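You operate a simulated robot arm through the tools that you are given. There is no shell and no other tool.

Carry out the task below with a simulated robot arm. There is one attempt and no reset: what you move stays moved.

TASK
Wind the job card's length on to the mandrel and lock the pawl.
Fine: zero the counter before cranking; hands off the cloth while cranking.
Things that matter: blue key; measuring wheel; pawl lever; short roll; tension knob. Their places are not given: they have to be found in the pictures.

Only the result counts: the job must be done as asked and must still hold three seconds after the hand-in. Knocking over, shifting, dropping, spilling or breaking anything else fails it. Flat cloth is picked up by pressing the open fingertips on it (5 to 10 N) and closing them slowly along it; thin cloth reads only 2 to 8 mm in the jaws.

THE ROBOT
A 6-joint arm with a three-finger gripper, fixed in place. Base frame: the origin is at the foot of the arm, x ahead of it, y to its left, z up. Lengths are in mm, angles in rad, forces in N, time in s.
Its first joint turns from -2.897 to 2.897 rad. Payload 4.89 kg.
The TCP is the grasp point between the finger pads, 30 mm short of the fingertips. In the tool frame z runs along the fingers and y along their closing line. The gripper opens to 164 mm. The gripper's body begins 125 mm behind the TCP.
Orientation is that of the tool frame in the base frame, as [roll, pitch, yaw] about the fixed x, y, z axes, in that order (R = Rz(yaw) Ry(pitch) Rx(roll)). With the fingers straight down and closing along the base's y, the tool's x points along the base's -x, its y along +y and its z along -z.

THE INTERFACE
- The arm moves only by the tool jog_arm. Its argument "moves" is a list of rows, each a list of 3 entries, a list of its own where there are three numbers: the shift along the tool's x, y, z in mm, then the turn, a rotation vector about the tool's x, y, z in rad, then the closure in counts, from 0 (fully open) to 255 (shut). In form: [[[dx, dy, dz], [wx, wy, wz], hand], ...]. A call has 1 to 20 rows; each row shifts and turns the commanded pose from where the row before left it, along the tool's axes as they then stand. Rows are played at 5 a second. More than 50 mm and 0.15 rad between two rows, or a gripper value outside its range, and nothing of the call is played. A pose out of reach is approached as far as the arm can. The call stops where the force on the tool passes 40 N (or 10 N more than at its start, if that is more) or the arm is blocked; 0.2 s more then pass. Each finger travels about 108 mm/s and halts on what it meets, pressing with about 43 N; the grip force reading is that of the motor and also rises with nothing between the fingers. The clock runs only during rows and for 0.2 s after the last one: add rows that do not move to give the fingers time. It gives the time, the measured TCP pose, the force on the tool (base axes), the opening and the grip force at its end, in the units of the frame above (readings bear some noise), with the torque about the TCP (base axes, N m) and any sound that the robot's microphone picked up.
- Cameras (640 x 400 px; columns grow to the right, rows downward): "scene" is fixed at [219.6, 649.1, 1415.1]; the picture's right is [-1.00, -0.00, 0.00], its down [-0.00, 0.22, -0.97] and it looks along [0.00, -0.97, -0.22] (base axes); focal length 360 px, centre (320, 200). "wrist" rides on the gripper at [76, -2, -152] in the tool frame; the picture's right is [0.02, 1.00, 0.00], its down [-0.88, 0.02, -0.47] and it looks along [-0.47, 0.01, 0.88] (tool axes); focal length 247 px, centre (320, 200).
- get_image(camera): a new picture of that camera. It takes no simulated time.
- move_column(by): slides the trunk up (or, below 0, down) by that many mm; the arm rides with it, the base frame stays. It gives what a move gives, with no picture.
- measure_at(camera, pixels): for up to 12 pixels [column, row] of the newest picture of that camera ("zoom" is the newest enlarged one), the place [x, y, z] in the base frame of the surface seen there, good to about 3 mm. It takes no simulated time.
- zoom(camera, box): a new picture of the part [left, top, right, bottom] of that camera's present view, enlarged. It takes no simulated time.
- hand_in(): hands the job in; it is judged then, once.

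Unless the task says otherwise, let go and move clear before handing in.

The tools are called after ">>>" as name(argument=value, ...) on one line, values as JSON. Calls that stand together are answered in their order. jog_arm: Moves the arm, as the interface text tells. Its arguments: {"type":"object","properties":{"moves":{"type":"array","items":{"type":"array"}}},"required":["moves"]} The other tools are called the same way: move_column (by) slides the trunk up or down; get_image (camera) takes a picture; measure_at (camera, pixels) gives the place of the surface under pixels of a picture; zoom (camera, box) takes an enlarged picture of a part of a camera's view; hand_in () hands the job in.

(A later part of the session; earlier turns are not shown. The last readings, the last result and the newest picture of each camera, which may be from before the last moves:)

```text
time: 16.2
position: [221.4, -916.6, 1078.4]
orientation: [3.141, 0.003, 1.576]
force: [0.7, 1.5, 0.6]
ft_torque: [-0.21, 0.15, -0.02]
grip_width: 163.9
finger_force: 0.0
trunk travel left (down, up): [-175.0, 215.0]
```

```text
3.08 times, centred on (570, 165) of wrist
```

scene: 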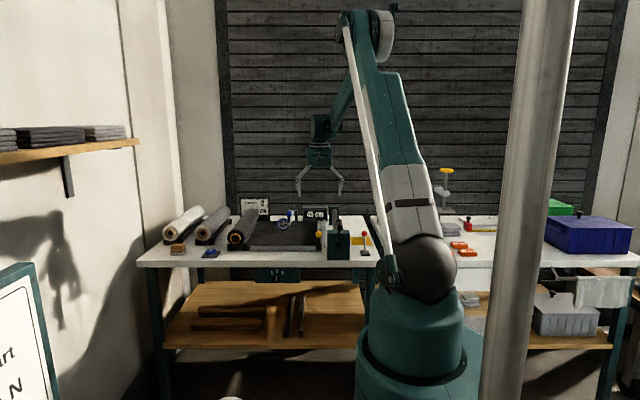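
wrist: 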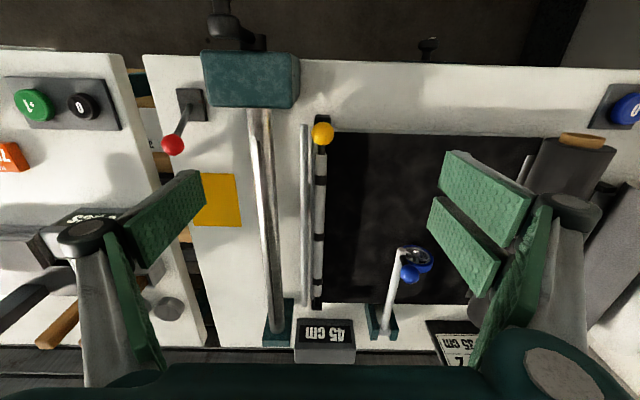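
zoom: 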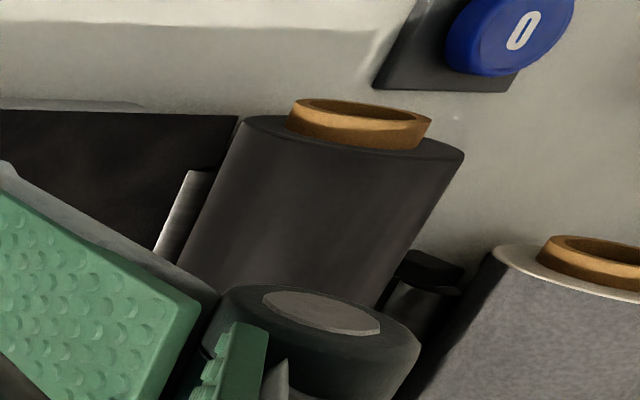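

Crank hub sits at about (140,-809,879) with its handle up at (140,-725…-790,985); the pawl lever runs from (15,-890,812) back to the red ball (17,-930,892). Next I'll look closely at the rolls and the supply side of the deck.

>>> jog_arm(moves=[[[10, 40, -5], [0, 0, 0], 0], [[10, 40, -5], [0, 0, 0], 0], [[10, 40, 0], [0, 0, 0], 0], [[10, 40, 0], [0, 0, 0], 0], [[10, 40, 0], [0, 0, 0], 0], [[10, 40, 0], [0, 0, 0], 0]])

>>> get_image(camera="wrist")

>>> zoom(camera="wrist", box=[360, 100, 500, 300])

>>> zoom(camera="wrist", box=[150, 100, 290, 300])

```text
time: 17.6
position: [461.6, -853.2, 1088.8]
orientation: [3.139, 0.002, 1.575]
force: [-2.6, -0.5, -0.1]
ft_torque: [0.13, -0.26, 0.01]
grip_width: 164.1
finger_force: 0.1
trunk travel left (down, up): [-175.0, 215.0]
```

```text
taken
```

wrist: 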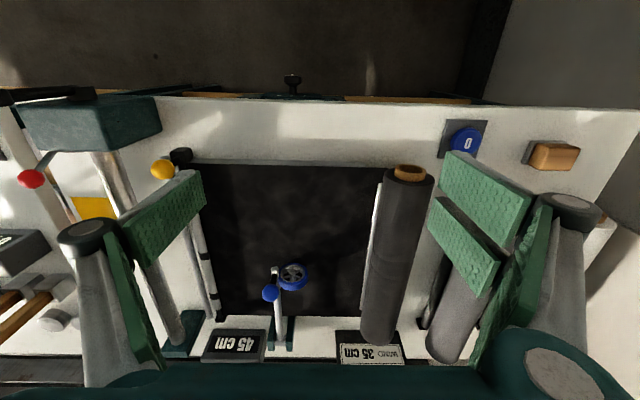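

```text
2.00 times, centred on (430, 200) of wrist
```

zoom: 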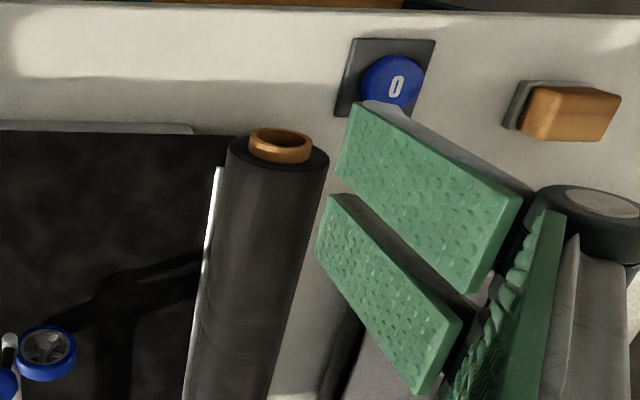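

```text
2.00 times, centred on (220, 200) of wrist
```

zoom: 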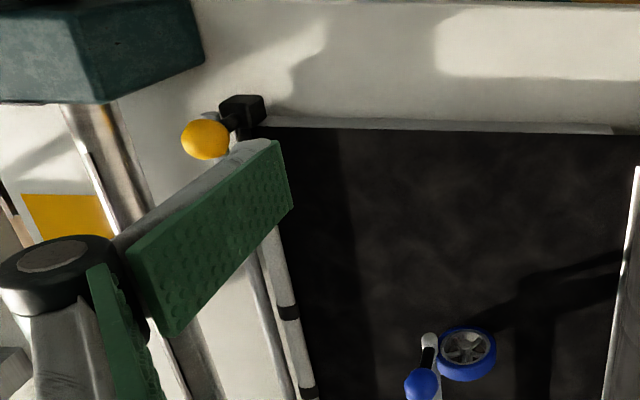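

The blue key at wrist (465,140) carries a 0, so it zeroes the counter. Let me check the lower shelf and other corners for the short roll.

>>> zoom(camera="scene", box=[160, 270, 380, 350])

>>> zoom(camera="scene", box=[145, 195, 265, 270])

>>> zoom(camera="scene", box=[370, 160, 500, 290])

```text
2.91 times, centred on (270, 310) of scene
```

zoom: 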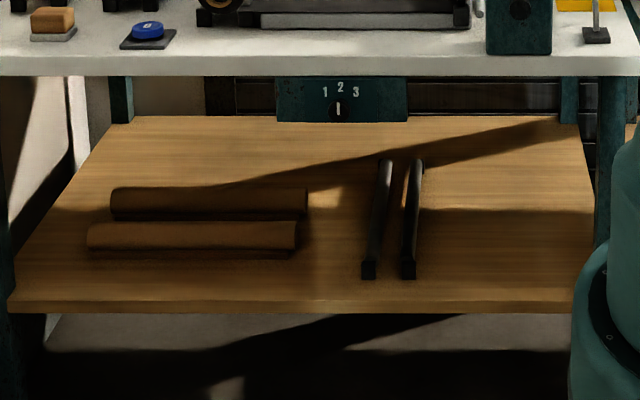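

```text
5.33 times, centred on (205, 232) of scene
```

zoom: 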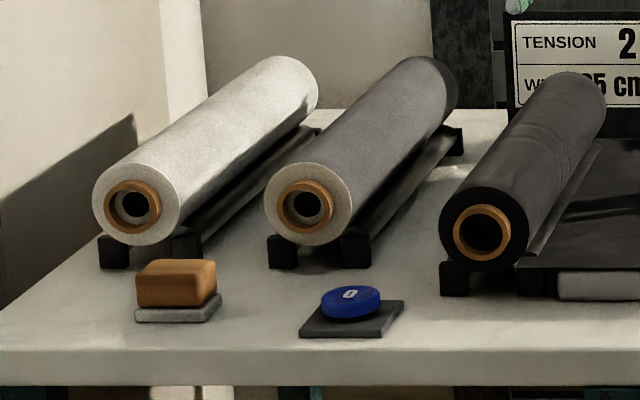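

```text
3.08 times, centred on (435, 225) of scene
```

zoom: 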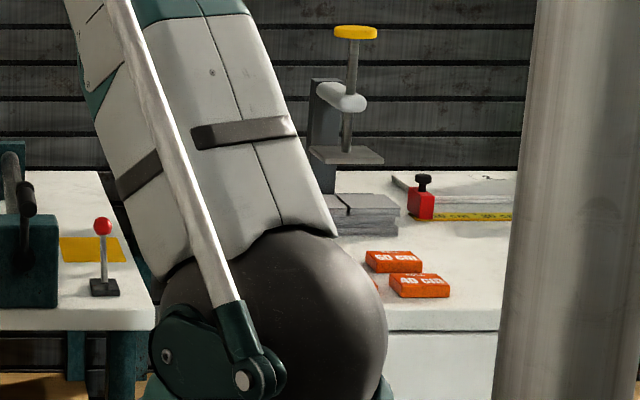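

The lower shelf only holds empty cores and cradles, and everything on the bench is consistent with the supply roll at x≈612 being already led across the deck. I'll start with zeroing: draw back, close the fingers, turn toward the blue key and tilt the tool outward to extend reach.

>>> jog_arm(moves=[[[38, 15, 0], [0, 0, 0], 100], [[38, 15, 0], [0, 0, 0], 255], [[38, 15, 0], [0, 0, 0], 255], [[38, 15, 0], [0, 0, 0], 255], [[0, 0, 0], [0, 0, -0.136], 255], [[0, 0, 0], [0, 0, -0.136], 255], [[0, 0, 0], [0, 0, -0.136], 255], [[0, 0, 0], [0, 0, -0.136], 255], [[0, 0, 0], [0, 0, -0.136], 255], [[0, 0, 0], [0, -0.145, 0], 255], [[0, 0, 0], [0, -0.145, 0], 255], [[0, 0, 0], [0, -0.145, 0], 255], [[0, 0, 0], [0, -0.145, 0], 255], [[0, 0, 0], [0, -0.145, 0], 255], [[0, 0, 0], [0, -0.145, 0], 255], [[0, 0, 0], [0, 0, 0], 255]])

>>> get_image(camera="wrist")

>>> get_image(camera="scene")

```text
time: 21.0
position: [520.9, -703.4, 1090.5]
orientation: [3.141, 0.873, 2.258]
force: [-0.1, -0.9, -0.3]
ft_torque: [-0.04, 0.04, 0.01]
grip_width: 0.0
finger_force: 42.8
trunk travel left (down, up): [-175.0, 215.0]
```

```text
taken
```

wrist: 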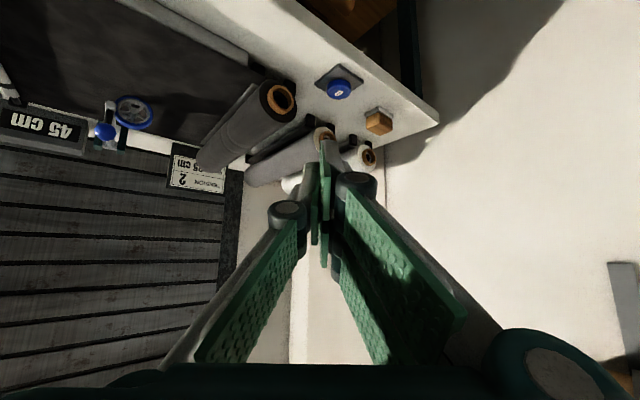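

```text
taken
```

scene: 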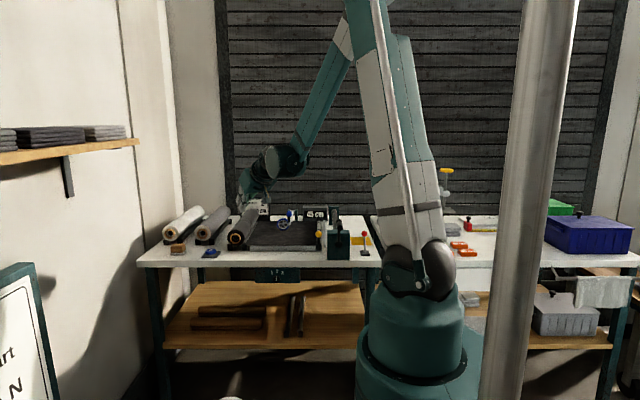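

The closed fingers point along the tool at wrist (325,180) and the blue key is clearly seen at (338,88). I'll measure it and its surroundings exactly.

>>> zoom(camera="wrist", box=[300, 55, 400, 145])

>>> measure_at(camera="wrist", pixels=[[338, 88], [332, 83], [346, 83], [338, 95], [325, 82], [340, 68], [360, 75], [279, 100], [265, 95], [378, 122], [322, 140], [368, 155]])

```text
4.44 times, centred on (350, 100) of wrist
```

zoom: 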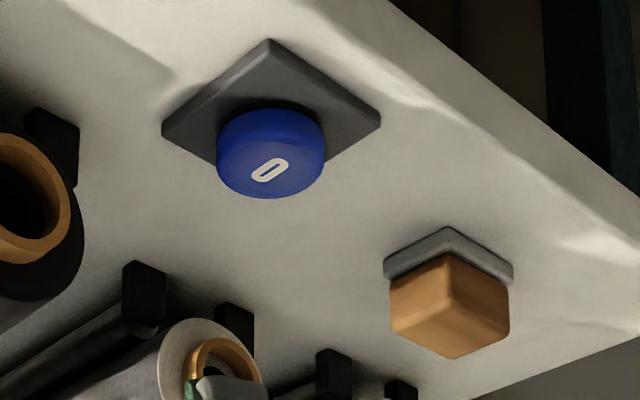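

```text
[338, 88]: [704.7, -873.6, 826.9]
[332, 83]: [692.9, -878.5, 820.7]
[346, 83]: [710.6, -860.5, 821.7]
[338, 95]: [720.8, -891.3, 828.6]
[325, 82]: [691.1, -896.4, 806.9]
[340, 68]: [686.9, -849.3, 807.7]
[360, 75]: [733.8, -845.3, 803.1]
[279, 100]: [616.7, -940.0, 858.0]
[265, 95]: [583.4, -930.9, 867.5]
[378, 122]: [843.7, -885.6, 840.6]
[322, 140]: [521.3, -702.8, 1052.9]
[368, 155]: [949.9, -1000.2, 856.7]
```

The key's top is centred near (711,-878,828). I'll advance the closed fingertips to about 25 mm above it.

>>> jog_arm(moves=[[[0.6, 4.5, 39.8], [0, 0, 0], 255], [[0.6, 4.5, 39.8], [0, 0, 0], 255], [[0.6, 4.5, 39.8], [0, 0, 0], 255], [[0.6, 4.5, 39.8], [0, 0, 0], 255], [[0.6, 4.5, 39.8], [0, 0, 0], 255], [[0.6, 4.5, 39.8], [0, 0, 0], 255], [[0.6, 4.5, 39.8], [0, 0, 0], 255], [[0.6, 4.5, 39.8], [0, 0, 0], 255], [[0, 0, 0], [0, 0, 0], 255]])

>>> get_image(camera="wrist")

>>> get_image(camera="scene")

```text
time: 23.0
position: [698.2, -866.8, 881.7]
orientation: [-3.141, 0.872, 2.255]
force: [0.1, 0.1, -0.9]
ft_torque: [-0.01, -0.02, 0.0]
grip_width: 0.2
finger_force: 42.7
trunk travel left (down, up): [-175.0, 215.0]
```

```text
taken
```

wrist: 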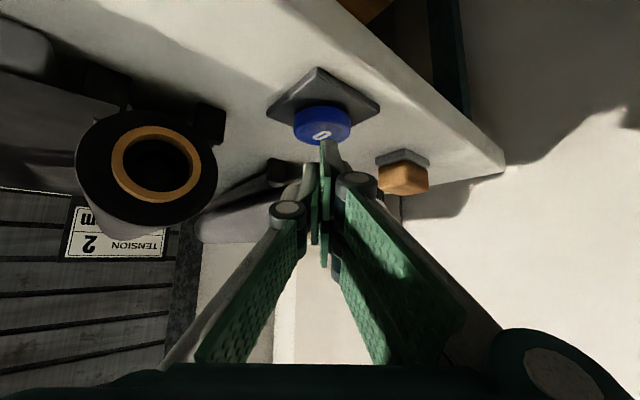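

```text
taken
```

scene: 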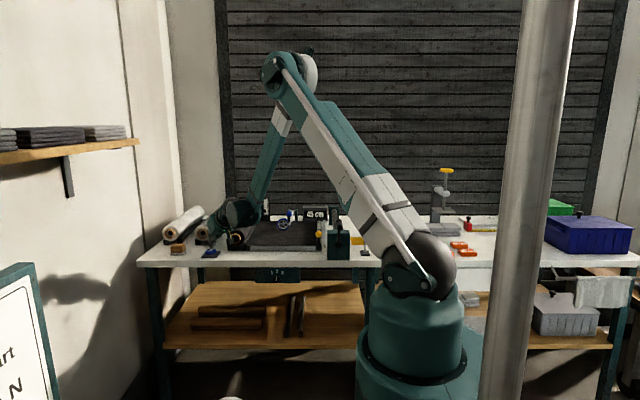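

The fingertips are 25 mm above the key at (698,-867,882). I'll lower in base -z, slowly at the end, watching force and sound.

>>> jog_arm(moves=[[[5.7, 2.3, 7.3], [0, 0, 0], 255], [[6.1, 0, 5.1], [0, 0, 0], 255], [[1.53, 0, 1.29], [0, 0, 0], 255], [[1.53, 0, 1.29], [0, 0, 0], 255], [[1.53, 0, 1.29], [0, 0, 0], 255], [[1.53, 0, 1.29], [0, 0, 0], 255], [[1.53, 0, 1.29], [0, 0, 0], 255]])

>>> zoom(camera="scene", box=[180, 195, 340, 275])

```text
time: 24.6
position: [701.7, -867.1, 857.3]
orientation: [3.141, 0.875, 2.256]
force: [-1.6, -1.7, 35.6]
ft_torque: [-0.08, -0.01, 0.0]
grip_width: 0.3
finger_force: 43.0
trunk travel left (down, up): [-175.0, 215.0]
heard: click
```

```text
4.00 times, centred on (260, 235) of scene
```

zoom: 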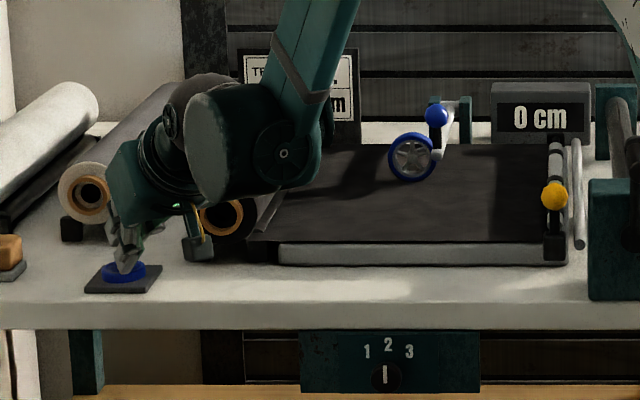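

A click was heard and the counter at zoom (540,118) now reads 0 cm. I'll lift off the key and retreat along the tool axis.

>>> jog_arm(moves=[[[-7.7, 0, -6.4], [0, 0, 0], 255], [[-15, 0, -13], [0, 0, 0], 255], [[0, 0, -40], [0, 0, 0], 255], [[0, 0, -40], [0, 0, 0], 255], [[0, 0, -40], [0, 0, 0], 255], [[0, 0, -40], [0, 0, 0], 255], [[0, 0, -40], [0, 0, 0], 255], [[0, 0, -40], [0, 0, 0], 255], [[0, 0, 0], [0, 0, 0], 255]])

>>> zoom(camera="scene", box=[220, 195, 380, 295])

```text
time: 26.6
position: [582.7, -723.8, 1039.3]
orientation: [-3.14, 0.872, 2.255]
force: [-0.4, 0.9, 0.7]
ft_torque: [-0.01, -0.03, -0.01]
grip_width: 0.0
finger_force: 42.6
trunk travel left (down, up): [-175.0, 215.0]
```

```text
4.00 times, centred on (300, 245) of scene
```

zoom: 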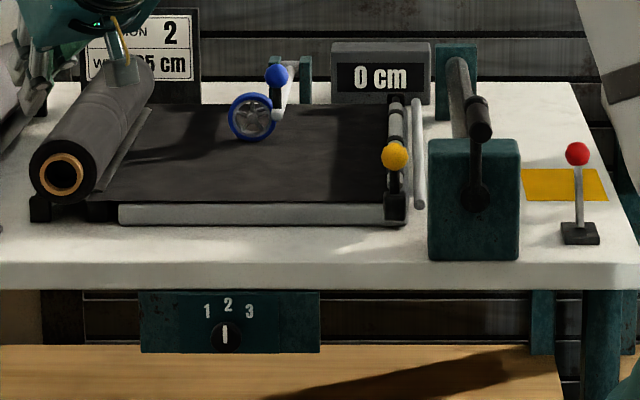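

The counter holds 0 cm and the knob at zoom (225,335) points at 2. Before cranking I want a level look along the nip, guide rod and mandrel from the front, so I'll bring the wrist camera low in front of the table.

>>> jog_arm(moves=[[[0, 0, 0], [0.105, 0, 0.088], 255], [[0, 0, 0], [0.105, 0, 0.088], 255], [[0, 0, 0], [0.105, 0, 0.088], 255], [[0, 0, 0], [0.105, 0, 0.088], 255], [[0, 0, 0], [0.105, 0, 0.088], 255], [[12.3, -35.4, 16.2], [0, 0, 0], 255], [[12.3, -35.4, 16.2], [0, 0, 0], 255], [[12.3, -35.4, 16.2], [0, 0, 0], 255], [[12.3, -35.4, 16.2], [0, 0, 0], 255], [[12.3, -35.4, 16.2], [0, 0, 0], 255], [[12.3, -35.4, 16.2], [0, 0, 0], 255], [[12.3, -35.4, 16.2], [0, 0, 0], 255], [[12.3, -35.4, 16.2], [0, -0.08, 0], 255], [[0, 0, 0], [0, 0, 0], 255]])

>>> get_image(camera="wrist")

>>> get_image(camera="scene")

```text
time: 29.6
position: [303.2, -766.3, 887.6]
orientation: [-3.138, 0.947, 1.573]
force: [0.0, 0.6, 0.5]
ft_torque: [-0.02, 0.04, 0.0]
grip_width: 0.1
finger_force: 42.8
out of reach, approached as far as the arm can: row 13
trunk travel left (down, up): [-175.0, 215.0]
```

```text
taken
```

wrist: 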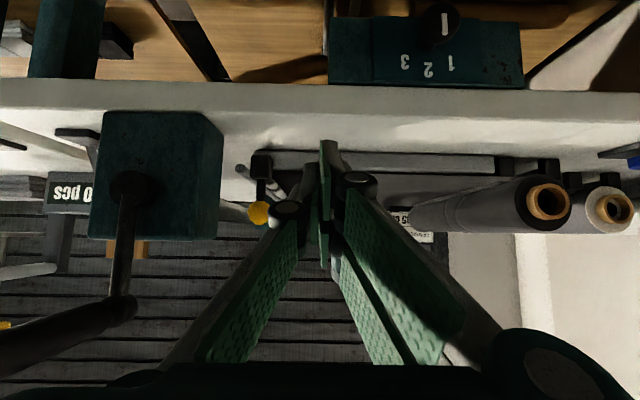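

```text
taken
```

scene: 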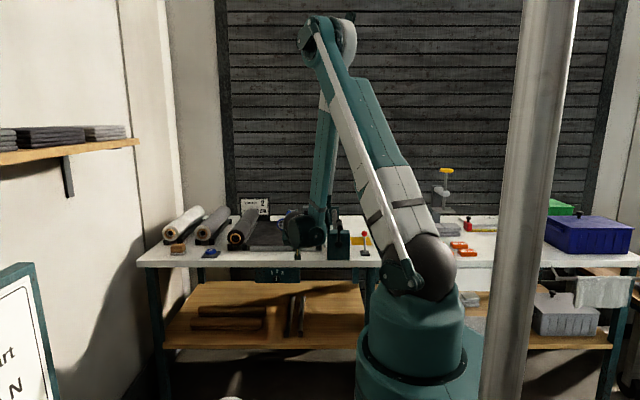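

This level view (upside down) shows the crank box at (150,170), the yellow ball at (258,212) and the knob at (438,25) with its mark toward 2. I'll zoom into the nip area and the knob.

>>> zoom(camera="wrist", box=[210, 140, 320, 230])

>>> zoom(camera="wrist", box=[380, 0, 500, 80])

>>> zoom(camera="wrist", box=[400, 140, 640, 250])

>>> zoom(camera="wrist", box=[20, 100, 240, 260])

```text
4.44 times, centred on (265, 185) of wrist
```

zoom: 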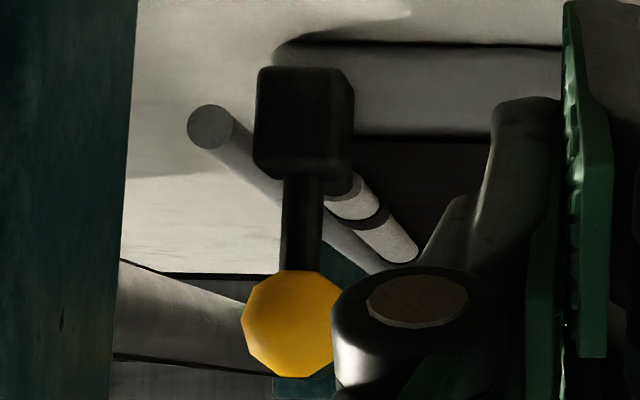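

```text
5.00 times, centred on (440, 40) of wrist
```

zoom: 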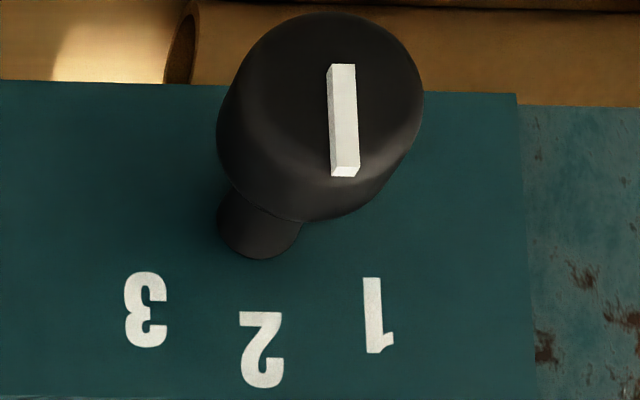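

```text
2.67 times, centred on (520, 195) of wrist
```

zoom: 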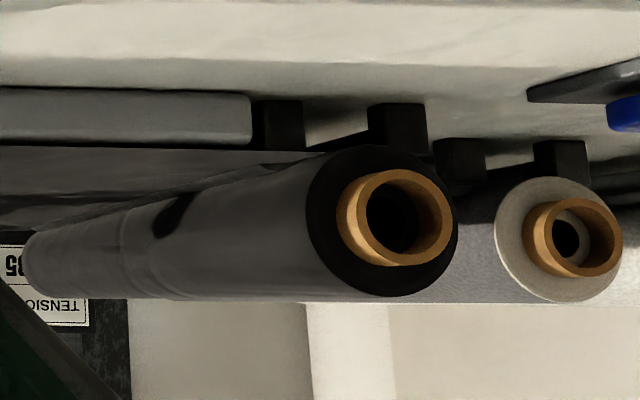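

```text
2.50 times, centred on (130, 180) of wrist
```

zoom: 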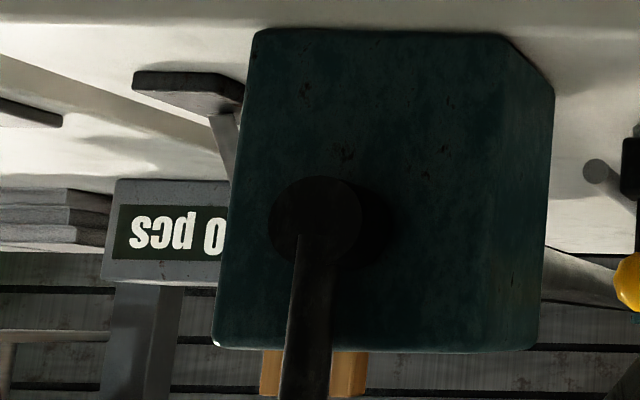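

The knob is at 2 (its mark is aligned with the 2 at zoom (262,350)). Now I'll check more exactly whether the measuring wheel's tread touches the cloth.

>>> zoom(camera="scene", box=[268, 210, 308, 235])

```text
16.00 times, centred on (288, 222) of scene
```

zoom: 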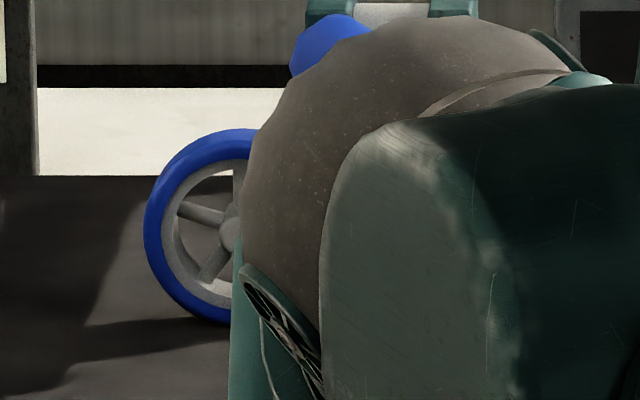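

>>> measure_at(camera="zoom", pixels=[[200, 305], [205, 315], [215, 320], [205, 330], [205, 345], [160, 335], [245, 135], [232, 140], [233, 232], [150, 230], [100, 300], [205, 322]])

```text
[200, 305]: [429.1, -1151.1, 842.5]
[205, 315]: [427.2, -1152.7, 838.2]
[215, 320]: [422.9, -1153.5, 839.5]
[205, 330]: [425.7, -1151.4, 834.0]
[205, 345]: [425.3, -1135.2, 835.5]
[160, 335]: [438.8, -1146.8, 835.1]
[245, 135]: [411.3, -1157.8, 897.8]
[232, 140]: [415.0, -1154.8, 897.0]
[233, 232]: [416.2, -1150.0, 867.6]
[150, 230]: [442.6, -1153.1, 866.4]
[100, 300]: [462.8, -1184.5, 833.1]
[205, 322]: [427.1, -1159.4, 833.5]
```

The tread bottom (~835) coincides with the cloth (834), so the wheel is on the cloth. Now I'll go over the crank handle at (140.5,-757,984) with the tool straight down and the fingers part-open.

>>> jog_arm(moves=[[[-23.8, 0, -32], [0, 0, 0], 255], [[-23.8, 0, -32], [0, 0, 0], 255], [[-23.8, 0, -32], [0, 0, 0], 255], [[-23.8, 0, -32], [0, 0, 0], 255], [[-23.8, 0, -32], [0, 0, 0], 255], [[0, 0, 0], [0, 0.135, 0], 255], [[0, 0, 0], [0, 0.135, 0], 200], [[0, 0, 0], [0, 0.135, 0], 140], [[0, 0, 0], [0, 0.135, 0], 140], [[0, 0, 0], [0, 0.135, 0], 140], [[0, 0, 0], [0, 0.135, 0], 140], [[0, 0, 0], [0, 0.135, 0], 140], [[-12, -40, 0], [0, 0, 0], 140], [[-12, -40, 0], [0, 0, 0], 140], [[-12, -40, 0], [0, 0, 0], 140], [[-12, -40, 0], [0, 0, 0], 140], [[0, 0, 0], [0, 0, 0], 140]])

>>> get_image(camera="wrist")

>>> get_image(camera="scene")

```text
time: 33.2
position: [147.3, -753.3, 1079.9]
orientation: [-3.138, 0.008, 1.571]
force: [0.3, 0.0, 0.4]
ft_torque: [0.01, -0.06, 0.02]
grip_width: 74.2
finger_force: 0.0
trunk travel left (down, up): [-175.0, 215.0]
```

```text
taken
```

wrist: 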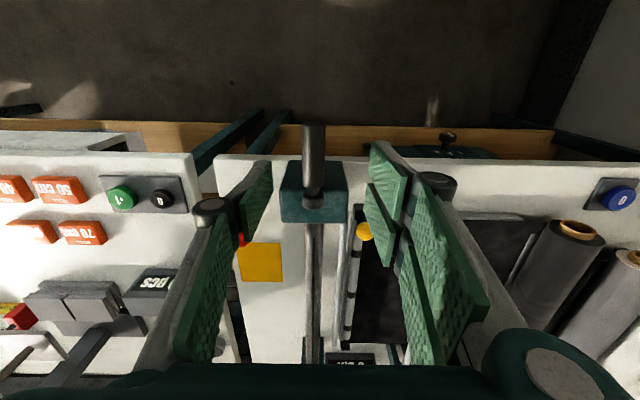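

```text
taken
```

scene: 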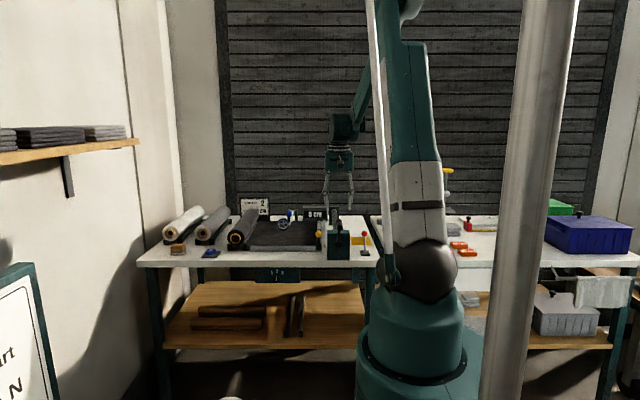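

The handle is seen from above at wrist (313,155), between the fingers. I'll measure it before descending.

>>> measure_at(camera="wrist", pixels=[[313, 130], [313, 150], [313, 170], [313, 185], [304, 150], [322, 150], [313, 200], [313, 208], [313, 250], [305, 250], [321, 250], [345, 250]])

>>> zoom(camera="wrist", box=[260, 110, 380, 240])

```text
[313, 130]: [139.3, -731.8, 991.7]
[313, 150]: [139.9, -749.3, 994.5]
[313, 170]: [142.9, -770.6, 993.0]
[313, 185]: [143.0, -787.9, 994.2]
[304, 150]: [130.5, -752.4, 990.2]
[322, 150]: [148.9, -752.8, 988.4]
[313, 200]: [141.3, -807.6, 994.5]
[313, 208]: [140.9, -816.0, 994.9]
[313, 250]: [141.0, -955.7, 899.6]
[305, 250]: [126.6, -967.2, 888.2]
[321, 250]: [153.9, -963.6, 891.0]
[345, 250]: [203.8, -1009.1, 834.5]
```

```text
3.08 times, centred on (320, 175) of wrist
```

zoom: 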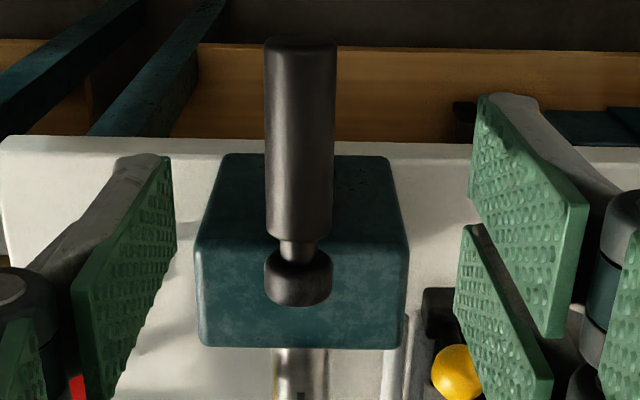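

The handle's centre line is at x≈140.7, z≈982, y from -722 to -790. I'll descend, straddle it and close on it.

>>> jog_arm(moves=[[[0, -6.6, 20], [0, 0, 0], 140], [[0, 0, 35], [0, 0, 0], 140], [[0, 0, 30], [0, 0, 0], 140], [[-1, 0, 13], [0, 0, 0], 140], [[0, 0, 0], [0, 0, 0], 170], [[0, 0, 0], [0, 0, 0], 195], [[0, 0, 0], [0, 0, 0], 255], [[0, 0, 0], [0, 0, 0], 255], [[0, 0, 0], [0, 0, 0], 255]])

>>> get_image(camera="wrist")

>>> get_image(camera="scene")

```text
time: 35.2
position: [139.3, -754.3, 983.6]
orientation: [-3.141, 0.01, 1.57]
force: [4.5, 3.0, -2.7]
ft_torque: [-0.08, -0.05, 0.09]
grip_width: 22.4
finger_force: 45.2
trunk travel left (down, up): [-175.0, 215.0]
```

```text
taken
```

wrist: 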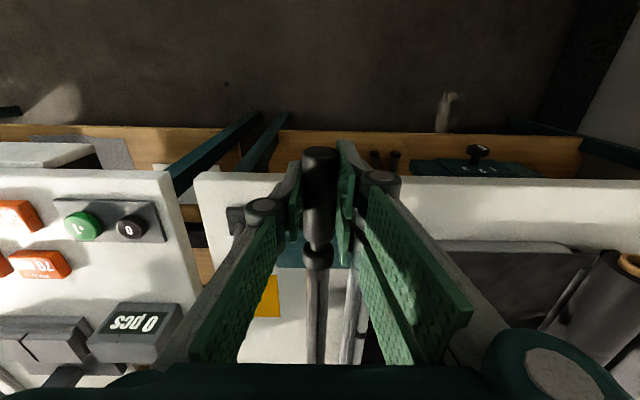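

```text
taken
```

scene: 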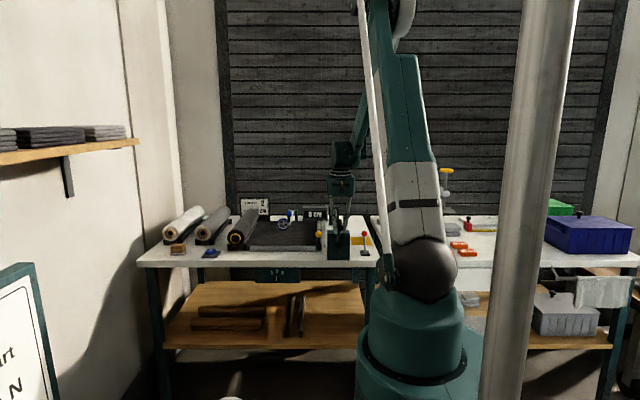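

The handle is gripped (22.4 mm, 45 N). I'll try a small clockwise crank (as seen by an operator facing it, top towards -x) and watch forces and the counter.

>>> jog_arm(moves=[[[0, -5.2, 0.13], [0, 0, 0], 255], [[0, -5.2, 0.39], [0, 0, 0], 255], [[0, -5.15, 0.65], [0, 0, 0], 255], [[0, -5.1, 0.9], [0, 0, 0], 255], [[0, -5.08, 1.15], [0, 0, 0], 255], [[0, -5, 1.4], [0, 0, 0], 255]])

>>> zoom(camera="scene", box=[250, 180, 380, 270])

```text
time: 35.7
position: [138.4, -753.9, 983.4]
orientation: [3.139, 0.008, 1.574]
force: [15.5, 2.1, -0.4]
ft_torque: [-0.18, -0.18, -0.33]
grip_width: 22.5
finger_force: 44.8
trunk travel left (down, up): [-175.0, 215.0]
stopped in row 2: the force on the tool passed its limit at 47 N (the readings are from after the stop); the commanded pose is now the measured one
```

```text
4.44 times, centred on (315, 225) of scene
```

zoom: 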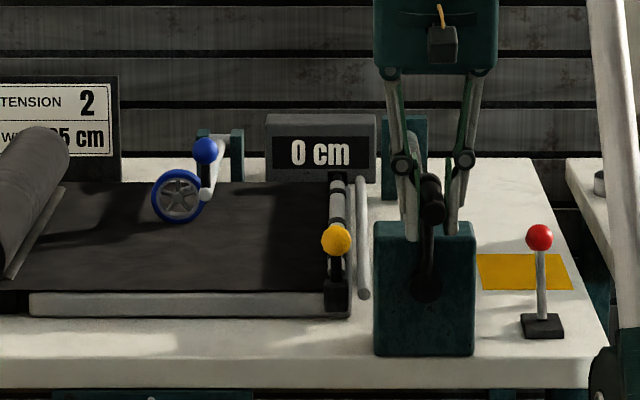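

Clockwise is blocked at once (47 N) with the counter still 0. I'll try the other way (top towards +x) just as gently.

>>> jog_arm(moves=[[[0, 2, 0], [0, 0, 0], 255], [[0, 3, 0], [0, 0, 0], 255], [[0, 4, 0.1], [0, 0, 0], 255], [[0, 4, 0.3], [0, 0, 0], 255], [[0, 4, 0.5], [0, 0, 0], 255]])

>>> zoom(camera="scene", box=[250, 180, 380, 270])

```text
time: 36.5
position: [139.7, -755.7, 983.0]
orientation: [-3.139, 0.006, 1.568]
force: [-15.0, 3.1, -1.9]
ft_torque: [0.03, 0.02, 0.24]
grip_width: 22.5
finger_force: 44.8
trunk travel left (down, up): [-175.0, 215.0]
stopped in row 4: the force on the tool passed its limit at 47 N (the readings are from after the stop); the commanded pose is now the measured one
```

```text
4.44 times, centred on (315, 225) of scene
```

zoom: 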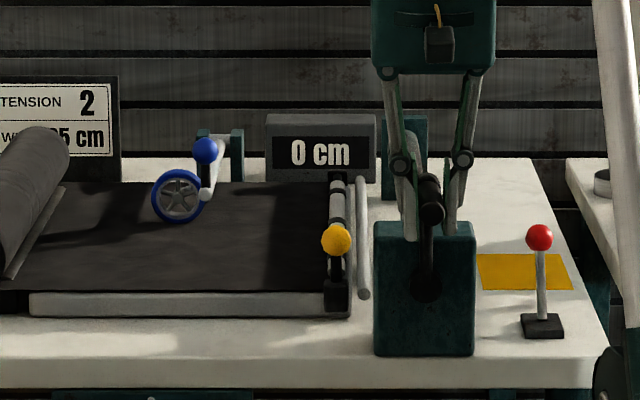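

The crank is locked both ways (47 N in either direction), so something is holding it, most likely the pawl being engaged now. I'll let go, rise clear, and look at the pawl lever up close.

>>> jog_arm(moves=[[[0, 0, 0], [0, 0, 0], 140], [[0, 0, 0], [0, 0, 0], 140], [[0, 0, 0], [0, 0, 0], 140], [[0, 0, -30], [0, 0, 0], 140], [[0, 0, -40], [0, 0, 0], 140], [[0, 0, -40], [0, 0, 0], 140], [[-30, -25, 0], [0, 0, 0], 140], [[-30, -25, 0], [0, 0, 0], 140], [[-30, -25, 0], [0, 0, 0], 140], [[-30, -25, 0], [0, 0, 0], 140], [[0, 0, 0], [0, 0, 0], 140]])

>>> get_image(camera="wrist")

>>> zoom(camera="scene", box=[310, 190, 390, 270])

```text
time: 38.9
position: [37.8, -871.6, 1096.6]
orientation: [-3.141, 0.006, 1.571]
force: [0.6, -0.8, 0.1]
ft_torque: [0.09, 0.0, 0.0]
grip_width: 73.8
finger_force: 0.1
trunk travel left (down, up): [-175.0, 215.0]
```

```text
taken
```

wrist: 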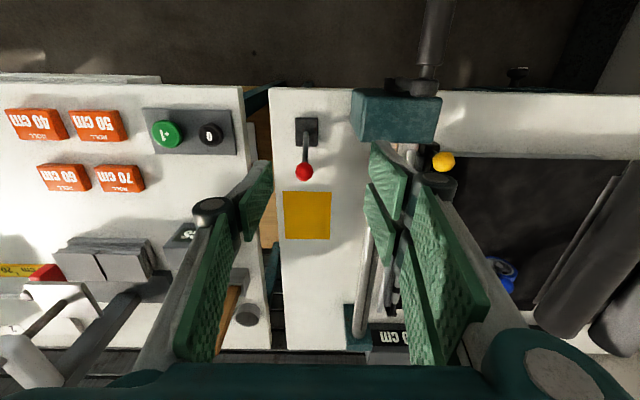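

```text
5.00 times, centred on (350, 230) of scene
```

zoom: 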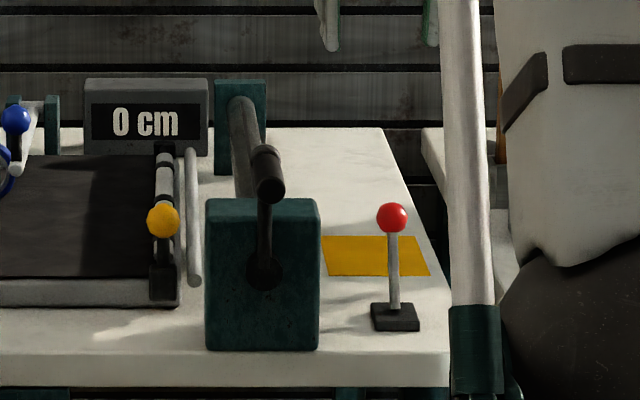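

The pawl lever is seen at wrist (307,130) to (304,172), leaning away. I'll measure it and zoom in.

>>> measure_at(camera="wrist", pixels=[[304, 172], [304, 180], [304, 165], [306, 150], [306, 138], [298, 122], [316, 122], [298, 144], [316, 144], [285, 192], [330, 238], [330, 192]])

>>> zoom(camera="wrist", box=[270, 100, 350, 200])

```text
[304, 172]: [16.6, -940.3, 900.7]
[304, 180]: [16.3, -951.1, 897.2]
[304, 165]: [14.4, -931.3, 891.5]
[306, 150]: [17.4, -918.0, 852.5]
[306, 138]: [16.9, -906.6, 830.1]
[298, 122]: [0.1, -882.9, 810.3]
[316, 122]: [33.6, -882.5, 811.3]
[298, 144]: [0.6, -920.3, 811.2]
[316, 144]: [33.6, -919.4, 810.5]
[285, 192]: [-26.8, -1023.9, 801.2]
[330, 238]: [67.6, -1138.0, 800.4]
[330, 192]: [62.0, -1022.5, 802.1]
```

```text
4.00 times, centred on (310, 150) of wrist
```

zoom: 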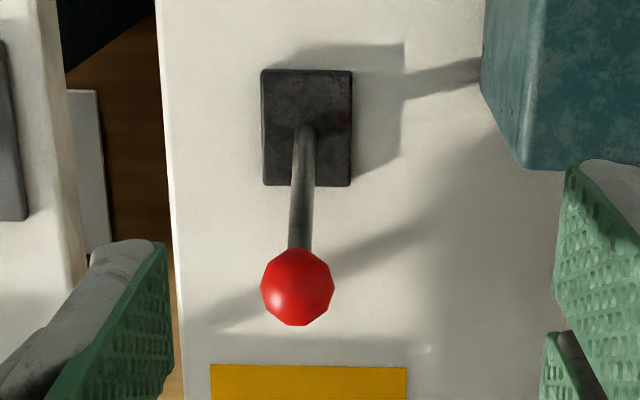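

The ball's centre is about (16.5,-942,888), pivot near (17,-901,811). I'll go above it, descend with the fingers straddling and close on it.

>>> jog_arm(moves=[[[-35, -10.6, 0], [0, 0, 0], 140], [[-35, -10.6, 0], [0, 0, 0], 140], [[0, 0, 45], [0, 0, 0], 140], [[0, 0, 45], [0, 0, 0], 140], [[0, 0, 45], [0, 0, 0], 140], [[0, 0, 40], [0, 0, 0], 140], [[0, 0, 32], [0, 0, 0], 140], [[0, 0, 0], [0, 0, 0], 140]])

>>> get_image(camera="wrist")

>>> zoom(camera="scene", box=[310, 170, 400, 270])

```text
time: 40.7
position: [18.8, -945.2, 884.2]
orientation: [-3.138, 0.007, 1.57]
force: [0.6, -0.3, -0.7]
ft_torque: [0.06, 0.0, 0.01]
grip_width: 74.1
finger_force: 0.1
trunk travel left (down, up): [-175.0, 215.0]
```

```text
taken
```

wrist: 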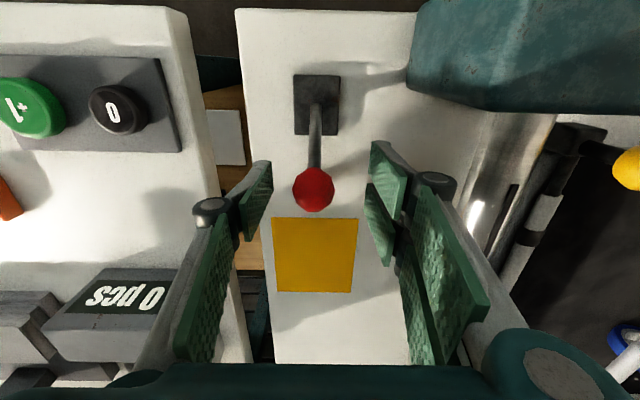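

```text
4.00 times, centred on (355, 220) of scene
```

zoom: 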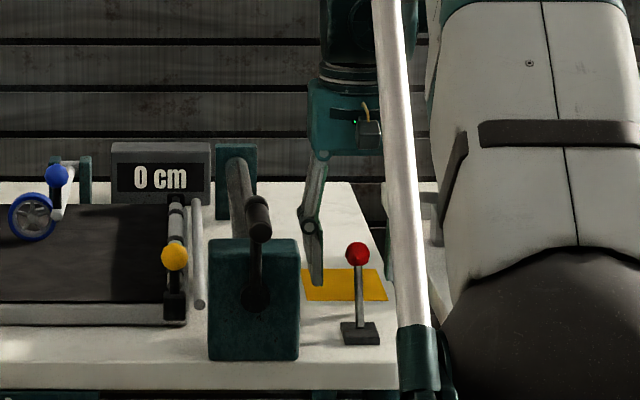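

The ball sits between the fingers at wrist (313,188). I'll close on it and swing the first part of the arc toward +y.

>>> jog_arm(moves=[[[0, 0, 0], [0, 0, 0], 180], [[0, 0, 0], [0, 0, 0], 255], [[0, 0, 0], [0, 0, 0], 255], [[0, 0, 0], [0, 0, 0], 255], [[4, 0, -1.8], [0, 0, 0], 255], [[4, 0, -1.8], [0, 0, 0], 255], [[4, 0, -1.5], [0, 0, 0], 255], [[4, 0, -1.4], [0, 0, 0], 255], [[0, 0, 0], [0, 0, 0], 255]])

>>> get_image(camera="wrist")

```text
time: 41.6
position: [13.7, -945.6, 884.5]
orientation: [-3.136, 0.008, 1.568]
force: [-12.7, -0.1, -2.6]
ft_torque: [-0.19, -0.21, 0.21]
grip_width: 27.0
finger_force: 44.5
trunk travel left (down, up): [-175.0, 215.0]
stopped in row 4: the force on the tool passed its limit at 43 N (the readings are from after the stop); the commanded pose is now the measured one
```

```text
taken
```

wrist: 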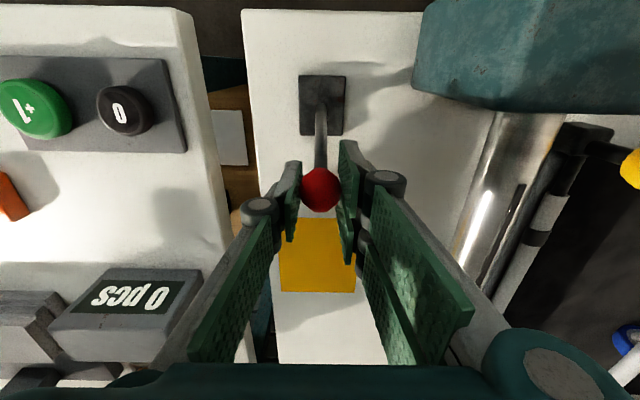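

The ball is held (27 mm wide); the closing only self-centred in x. Now I'll swing toward +y in small steps.

>>> jog_arm(moves=[[[0, 1, 0], [0, 0, 0], 255], [[4, 0, -1.9], [0, 0, 0], 255], [[4, 0, -1.8], [0, 0, 0], 255], [[4, 0, -1.5], [0, 0, 0], 255], [[4, 0, -1.4], [0, 0, 0], 255], [[0, 0, 0], [0, 0, 0], 255]])

>>> get_image(camera="wrist")

```text
time: 42.9
position: [14.4, -928.9, 891.1]
orientation: [-3.135, 0.008, 1.567]
force: [-9.4, -1.5, -2.2]
ft_torque: [-0.04, -0.17, -0.01]
grip_width: 26.8
finger_force: 45.2
trunk travel left (down, up): [-175.0, 215.0]
stopped in row 6: the force on the tool passed its limit at 40 N (the readings are from after the stop); the commanded pose is now the measured one
```

```text
taken
```

wrist: 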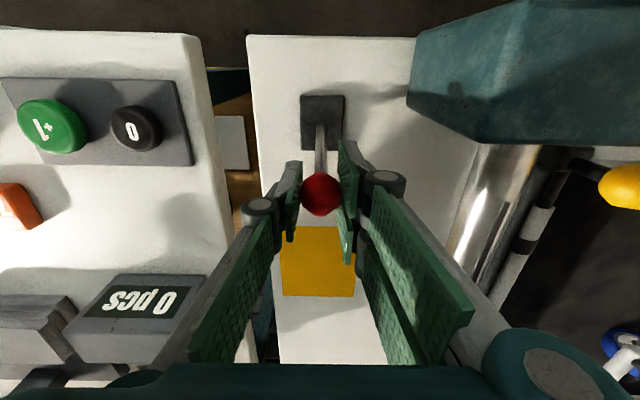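

The lever swung with the gripper about 17 mm. I'll continue along the arc.

>>> jog_arm(moves=[[[0, 1, 0], [0, 0, 0], 255], [[4, 0, -1.1], [0, 0, 0], 255], [[4, 0, -1.0], [0, 0, 0], 255], [[4, 0, -0.8], [0, 0, 0], 255], [[4, 0, -0.6], [0, 0, 0], 255], [[0, 0, 0], [0, 0, 0], 255]])

>>> zoom(camera="scene", box=[310, 170, 400, 270])

```text
time: 44.5
position: [14.8, -913.1, 893.1]
orientation: [-3.134, 0.007, 1.566]
force: [-10.8, -1.3, -6.7]
ft_torque: [-0.17, -0.28, -0.1]
grip_width: 26.6
finger_force: 44.4
trunk travel left (down, up): [-175.0, 215.0]
stopped in row 6: the force on the tool passed its limit at 40 N (the readings are from after the stop); the commanded pose is now the measured one
```

```text
4.00 times, centred on (355, 220) of scene
```

zoom: 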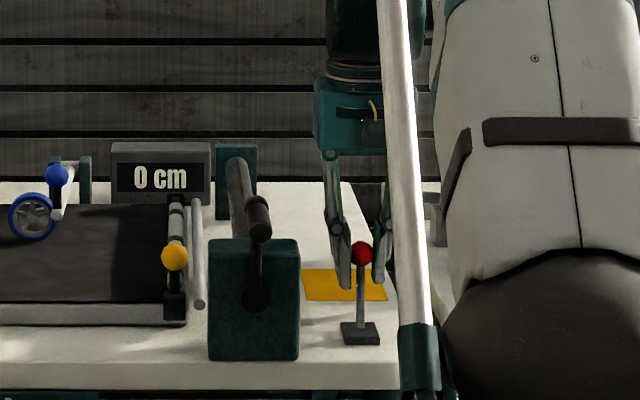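

The lever follows fully but drags near the 40 N limit at this speed. I'll continue with smaller steps per row.

>>> jog_arm(moves=[[[2, 0.5, -0.3], [0, 0, 0], 255], [[2, 0, -0.3], [0, 0, 0], 255], [[2, 0, -0.2], [0, 0, 0], 255], [[2, 0, -0.2], [0, 0, 0], 255], [[2, 0, -0.1], [0, 0, 0], 255], [[2, 0, 0], [0, 0, 0], 255], [[2, 0, 0], [0, 0, 0], 255], [[2, 0, 0], [0, 0, 0], 255], [[2, 0, 0.1], [0, 0, 0], 255], [[2, 0, 0.1], [0, 0, 0], 255], [[2, 0, 0.2], [0, 0, 0], 255], [[2, 0, 0.2], [0, 0, 0], 255]])

```text
time: 46.2
position: [14.8, -899.2, 895.6]
orientation: [-3.134, 0.007, 1.566]
force: [-9.8, -1.7, -4.7]
ft_torque: [-0.03, -0.18, 0.11]
grip_width: 27.1
finger_force: 44.8
trunk travel left (down, up): [-175.0, 215.0]
stopped in row 8: the force on the tool passed its limit at 40 N (the readings are from after the stop); the commanded pose is now the measured one
```

The lever is now upright (y≈-899). I'll keep pushing past centre toward +y.

>>> jog_arm(moves=[[[3, 0.3, 0], [0, 0, 0], 255], [[3, 0, 0.1], [0, 0, 0], 255], [[3, 0, 0.3], [0, 0, 0], 255], [[3, 0, 0.4], [0, 0, 0], 255], [[3, 0, 0.5], [0, 0, 0], 255], [[0, 0, 0], [0, 0, 0], 255]])

>>> jog_arm(moves=[[[3, 0.3, 0.6], [0, 0, 0], 255], [[3, 0, 0.7], [0, 0, 0], 255], [[3, 0, 0.8], [0, 0, 0], 255], [[3, 0, 0.9], [0, 0, 0], 255], [[3, 0, 1.0], [0, 0, 0], 255], [[0, 0, 0], [0, 0, 0], 255]])

>>> get_image(camera="wrist")

```text
time: 47.6
position: [15.0, -884.6, 892.4]
orientation: [-3.135, 0.007, 1.566]
force: [-26.9, -12.1, 9.4]
ft_torque: [-1.17, 0.04, -0.06]
grip_width: 27.2
finger_force: 44.7
trunk travel left (down, up): [-175.0, 215.0]
```

```text
time: 49.0
position: [16.5, -869.2, 888.6]
orientation: [-3.136, 0.007, 1.567]
force: [-38.0, -12.5, -6.5]
ft_torque: [-0.85, -0.17, -0.11]
grip_width: 27.4
finger_force: 44.7
trunk travel left (down, up): [-175.0, 215.0]
```

```text
taken
```

wrist: 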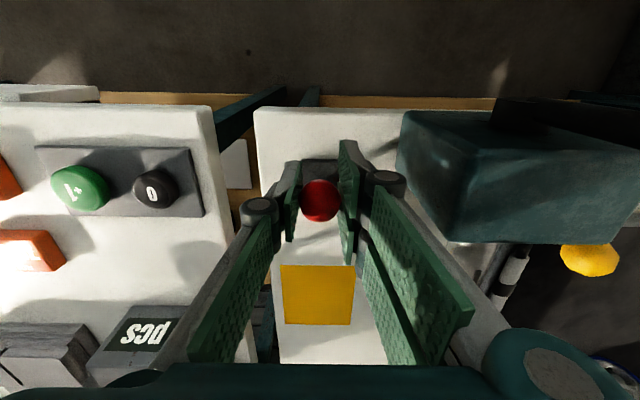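

The lever is past upright (y≈-869) with no click yet; a sideways force of -38 N has built up in x, so I'll relax x and finish the swing.

>>> jog_arm(moves=[[[0, -2, 0], [0, 0, 0], 255], [[0, -2, 0], [0, 0, 0], 255], [[3, 0, 1.1], [0, 0, 0], 255], [[3, 0, 1.2], [0, 0, 0], 255], [[3, 0, 1.4], [0, 0, 0], 255], [[2, 0, 1], [0, 0, 0], 255], [[2, 0, 1], [0, 0, 0], 255], [[0, 0, 0], [0, 0, 0], 255]])

>>> zoom(camera="scene", box=[310, 170, 400, 270])

```text
time: 50.8
position: [15.4, -855.7, 884.5]
orientation: [-3.134, 0.007, 1.567]
force: [42.6, -10.9, 3.8]
ft_torque: [-1.12, 0.11, 0.23]
grip_width: 27.6
finger_force: 45.4
trunk travel left (down, up): [-175.0, 215.0]
```

```text
4.00 times, centred on (355, 220) of scene
```

zoom: 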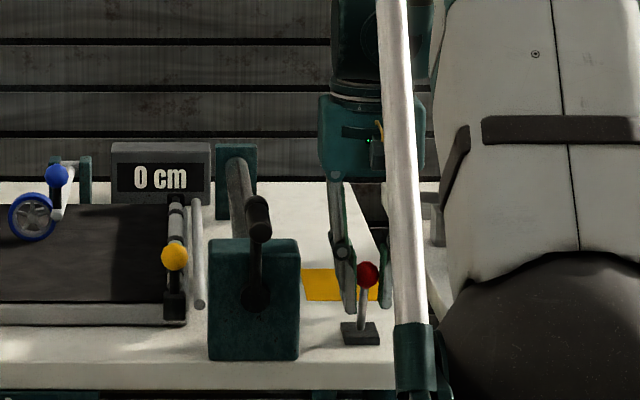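

The lever now leans toward the front (ball at scene zoom (367,272)). I'll relax x and push slightly further to feel for an end stop.

>>> jog_arm(moves=[[[0, 2, 0], [0, 0, 0], 255], [[2, 0, 1.2], [0, 0, 0], 255], [[2, 0, 1.3], [0, 0, 0], 255], [[2, 0, 1.4], [0, 0, 0], 255], [[2, 0, 1.4], [0, 0, 0], 255], [[0, 0, 0], [0, 0, 0], 255]])

```text
time: 52.2
position: [13.8, -848.0, 878.2]
orientation: [-3.133, 0.009, 1.566]
force: [21.4, -26.3, 22.2]
ft_torque: [-0.09, 0.06, 0.11]
grip_width: 27.5
finger_force: 45.1
trunk travel left (down, up): [-175.0, 215.0]
```

Resistance rose (-26 N in y, +22 N in z), which feels like the end stop. I'll open the fingers and look at where the lever rests.

>>> jog_arm(moves=[[[-2, 0, -1], [0, 0, 0], 255], [[0, 0, 0], [0, 0, 0], 140], [[0, 0, 0], [0, 0, 0], 140], [[0, 0, 0], [0, 0, 0], 140], [[0, 0, -30], [0, 0, 0], 140], [[0, 0, -40], [0, 0, 0], 140], [[0, 0, -40], [0, 0, 0], 140], [[0, 0, -40], [0, 0, 0], 140], [[0, 0, -40], [0, 0, 0], 140], [[0, 0, 0], [0, 0, 0], 140]])

>>> get_image(camera="wrist")

>>> zoom(camera="scene", box=[310, 170, 400, 270])

```text
time: 54.4
position: [13.4, -847.0, 1068.1]
orientation: [-3.136, 0.008, 1.565]
force: [-0.2, 0.5, -0.7]
ft_torque: [-0.02, -0.02, 0.02]
grip_width: 74.1
finger_force: 0.0
trunk travel left (down, up): [-175.0, 215.0]
```

```text
taken
```

wrist: 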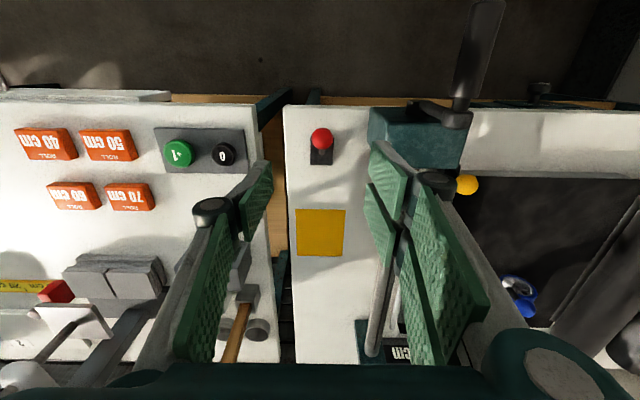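

```text
4.00 times, centred on (355, 220) of scene
```

zoom: 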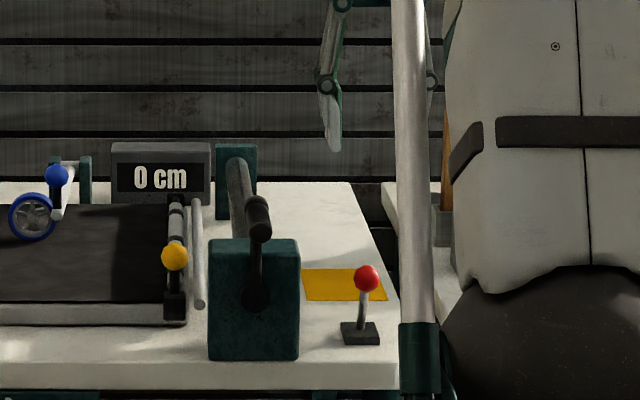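

The lever now stays leaning to the front. I'll go back to the crank handle and test whether it is free.

>>> jog_arm(moves=[[[23, 32, -10], [0, 0, 0], 140], [[23, 32, 0], [0, 0, 0], 140], [[23, 32, 0], [0, 0, 0], 140], [[23, 31, 0], [0, 0, 0], 140], [[0, 0, 30], [0, 0, 0], 140], [[0, 0, 35], [0, 0, 0], 140], [[0, 0, 30], [0, 0, 0], 140], [[0, 0, 0], [0, 0, 0], 160], [[0, 0, 0], [0, 0, 0], 190], [[0, 0, 0], [0, 0, 0], 255], [[0, 0, 0], [0, 0, 0], 255]])

>>> jog_arm(moves=[[[0, -3, 0], [0, 0, 0], 255], [[0, -3, 0.1], [0, 0, 0], 255], [[0, -3, 0.3], [0, 0, 0], 255], [[0, -3, 0.4], [0, 0, 0], 255], [[0, -3, 0.5], [0, 0, 0], 255]])

>>> zoom(camera="scene", box=[250, 180, 380, 270])

```text
time: 56.7
position: [139.4, -755.6, 980.1]
orientation: [-3.132, 0.008, 1.562]
force: [-18.5, 1.3, -3.9]
ft_torque: [0.05, -0.18, 1.02]
grip_width: 22.3
finger_force: 45.1
trunk travel left (down, up): [-175.0, 215.0]
stopped in row 11: the force on the tool passed its limit at 46 N (the readings are from after the stop); the commanded pose is now the measured one
```

```text
time: 57.9
position: [127.3, -757.0, 979.6]
orientation: [-3.131, 0.006, 1.562]
force: [6.7, 9.3, 5.0]
ft_torque: [0.01, -0.24, 1.08]
grip_width: 22.3
finger_force: 45.0
trunk travel left (down, up): [-175.0, 215.0]
```

```text
4.44 times, centred on (315, 225) of scene
```

zoom: 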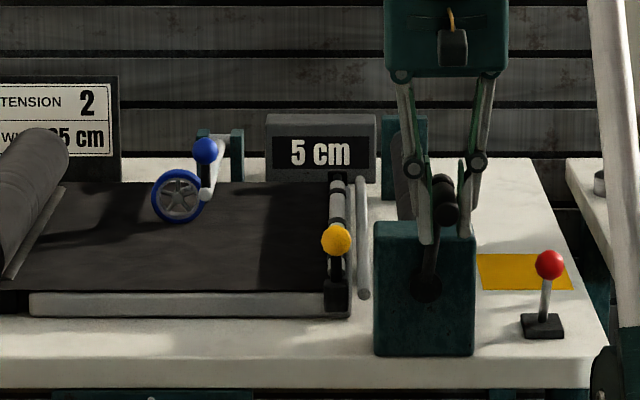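

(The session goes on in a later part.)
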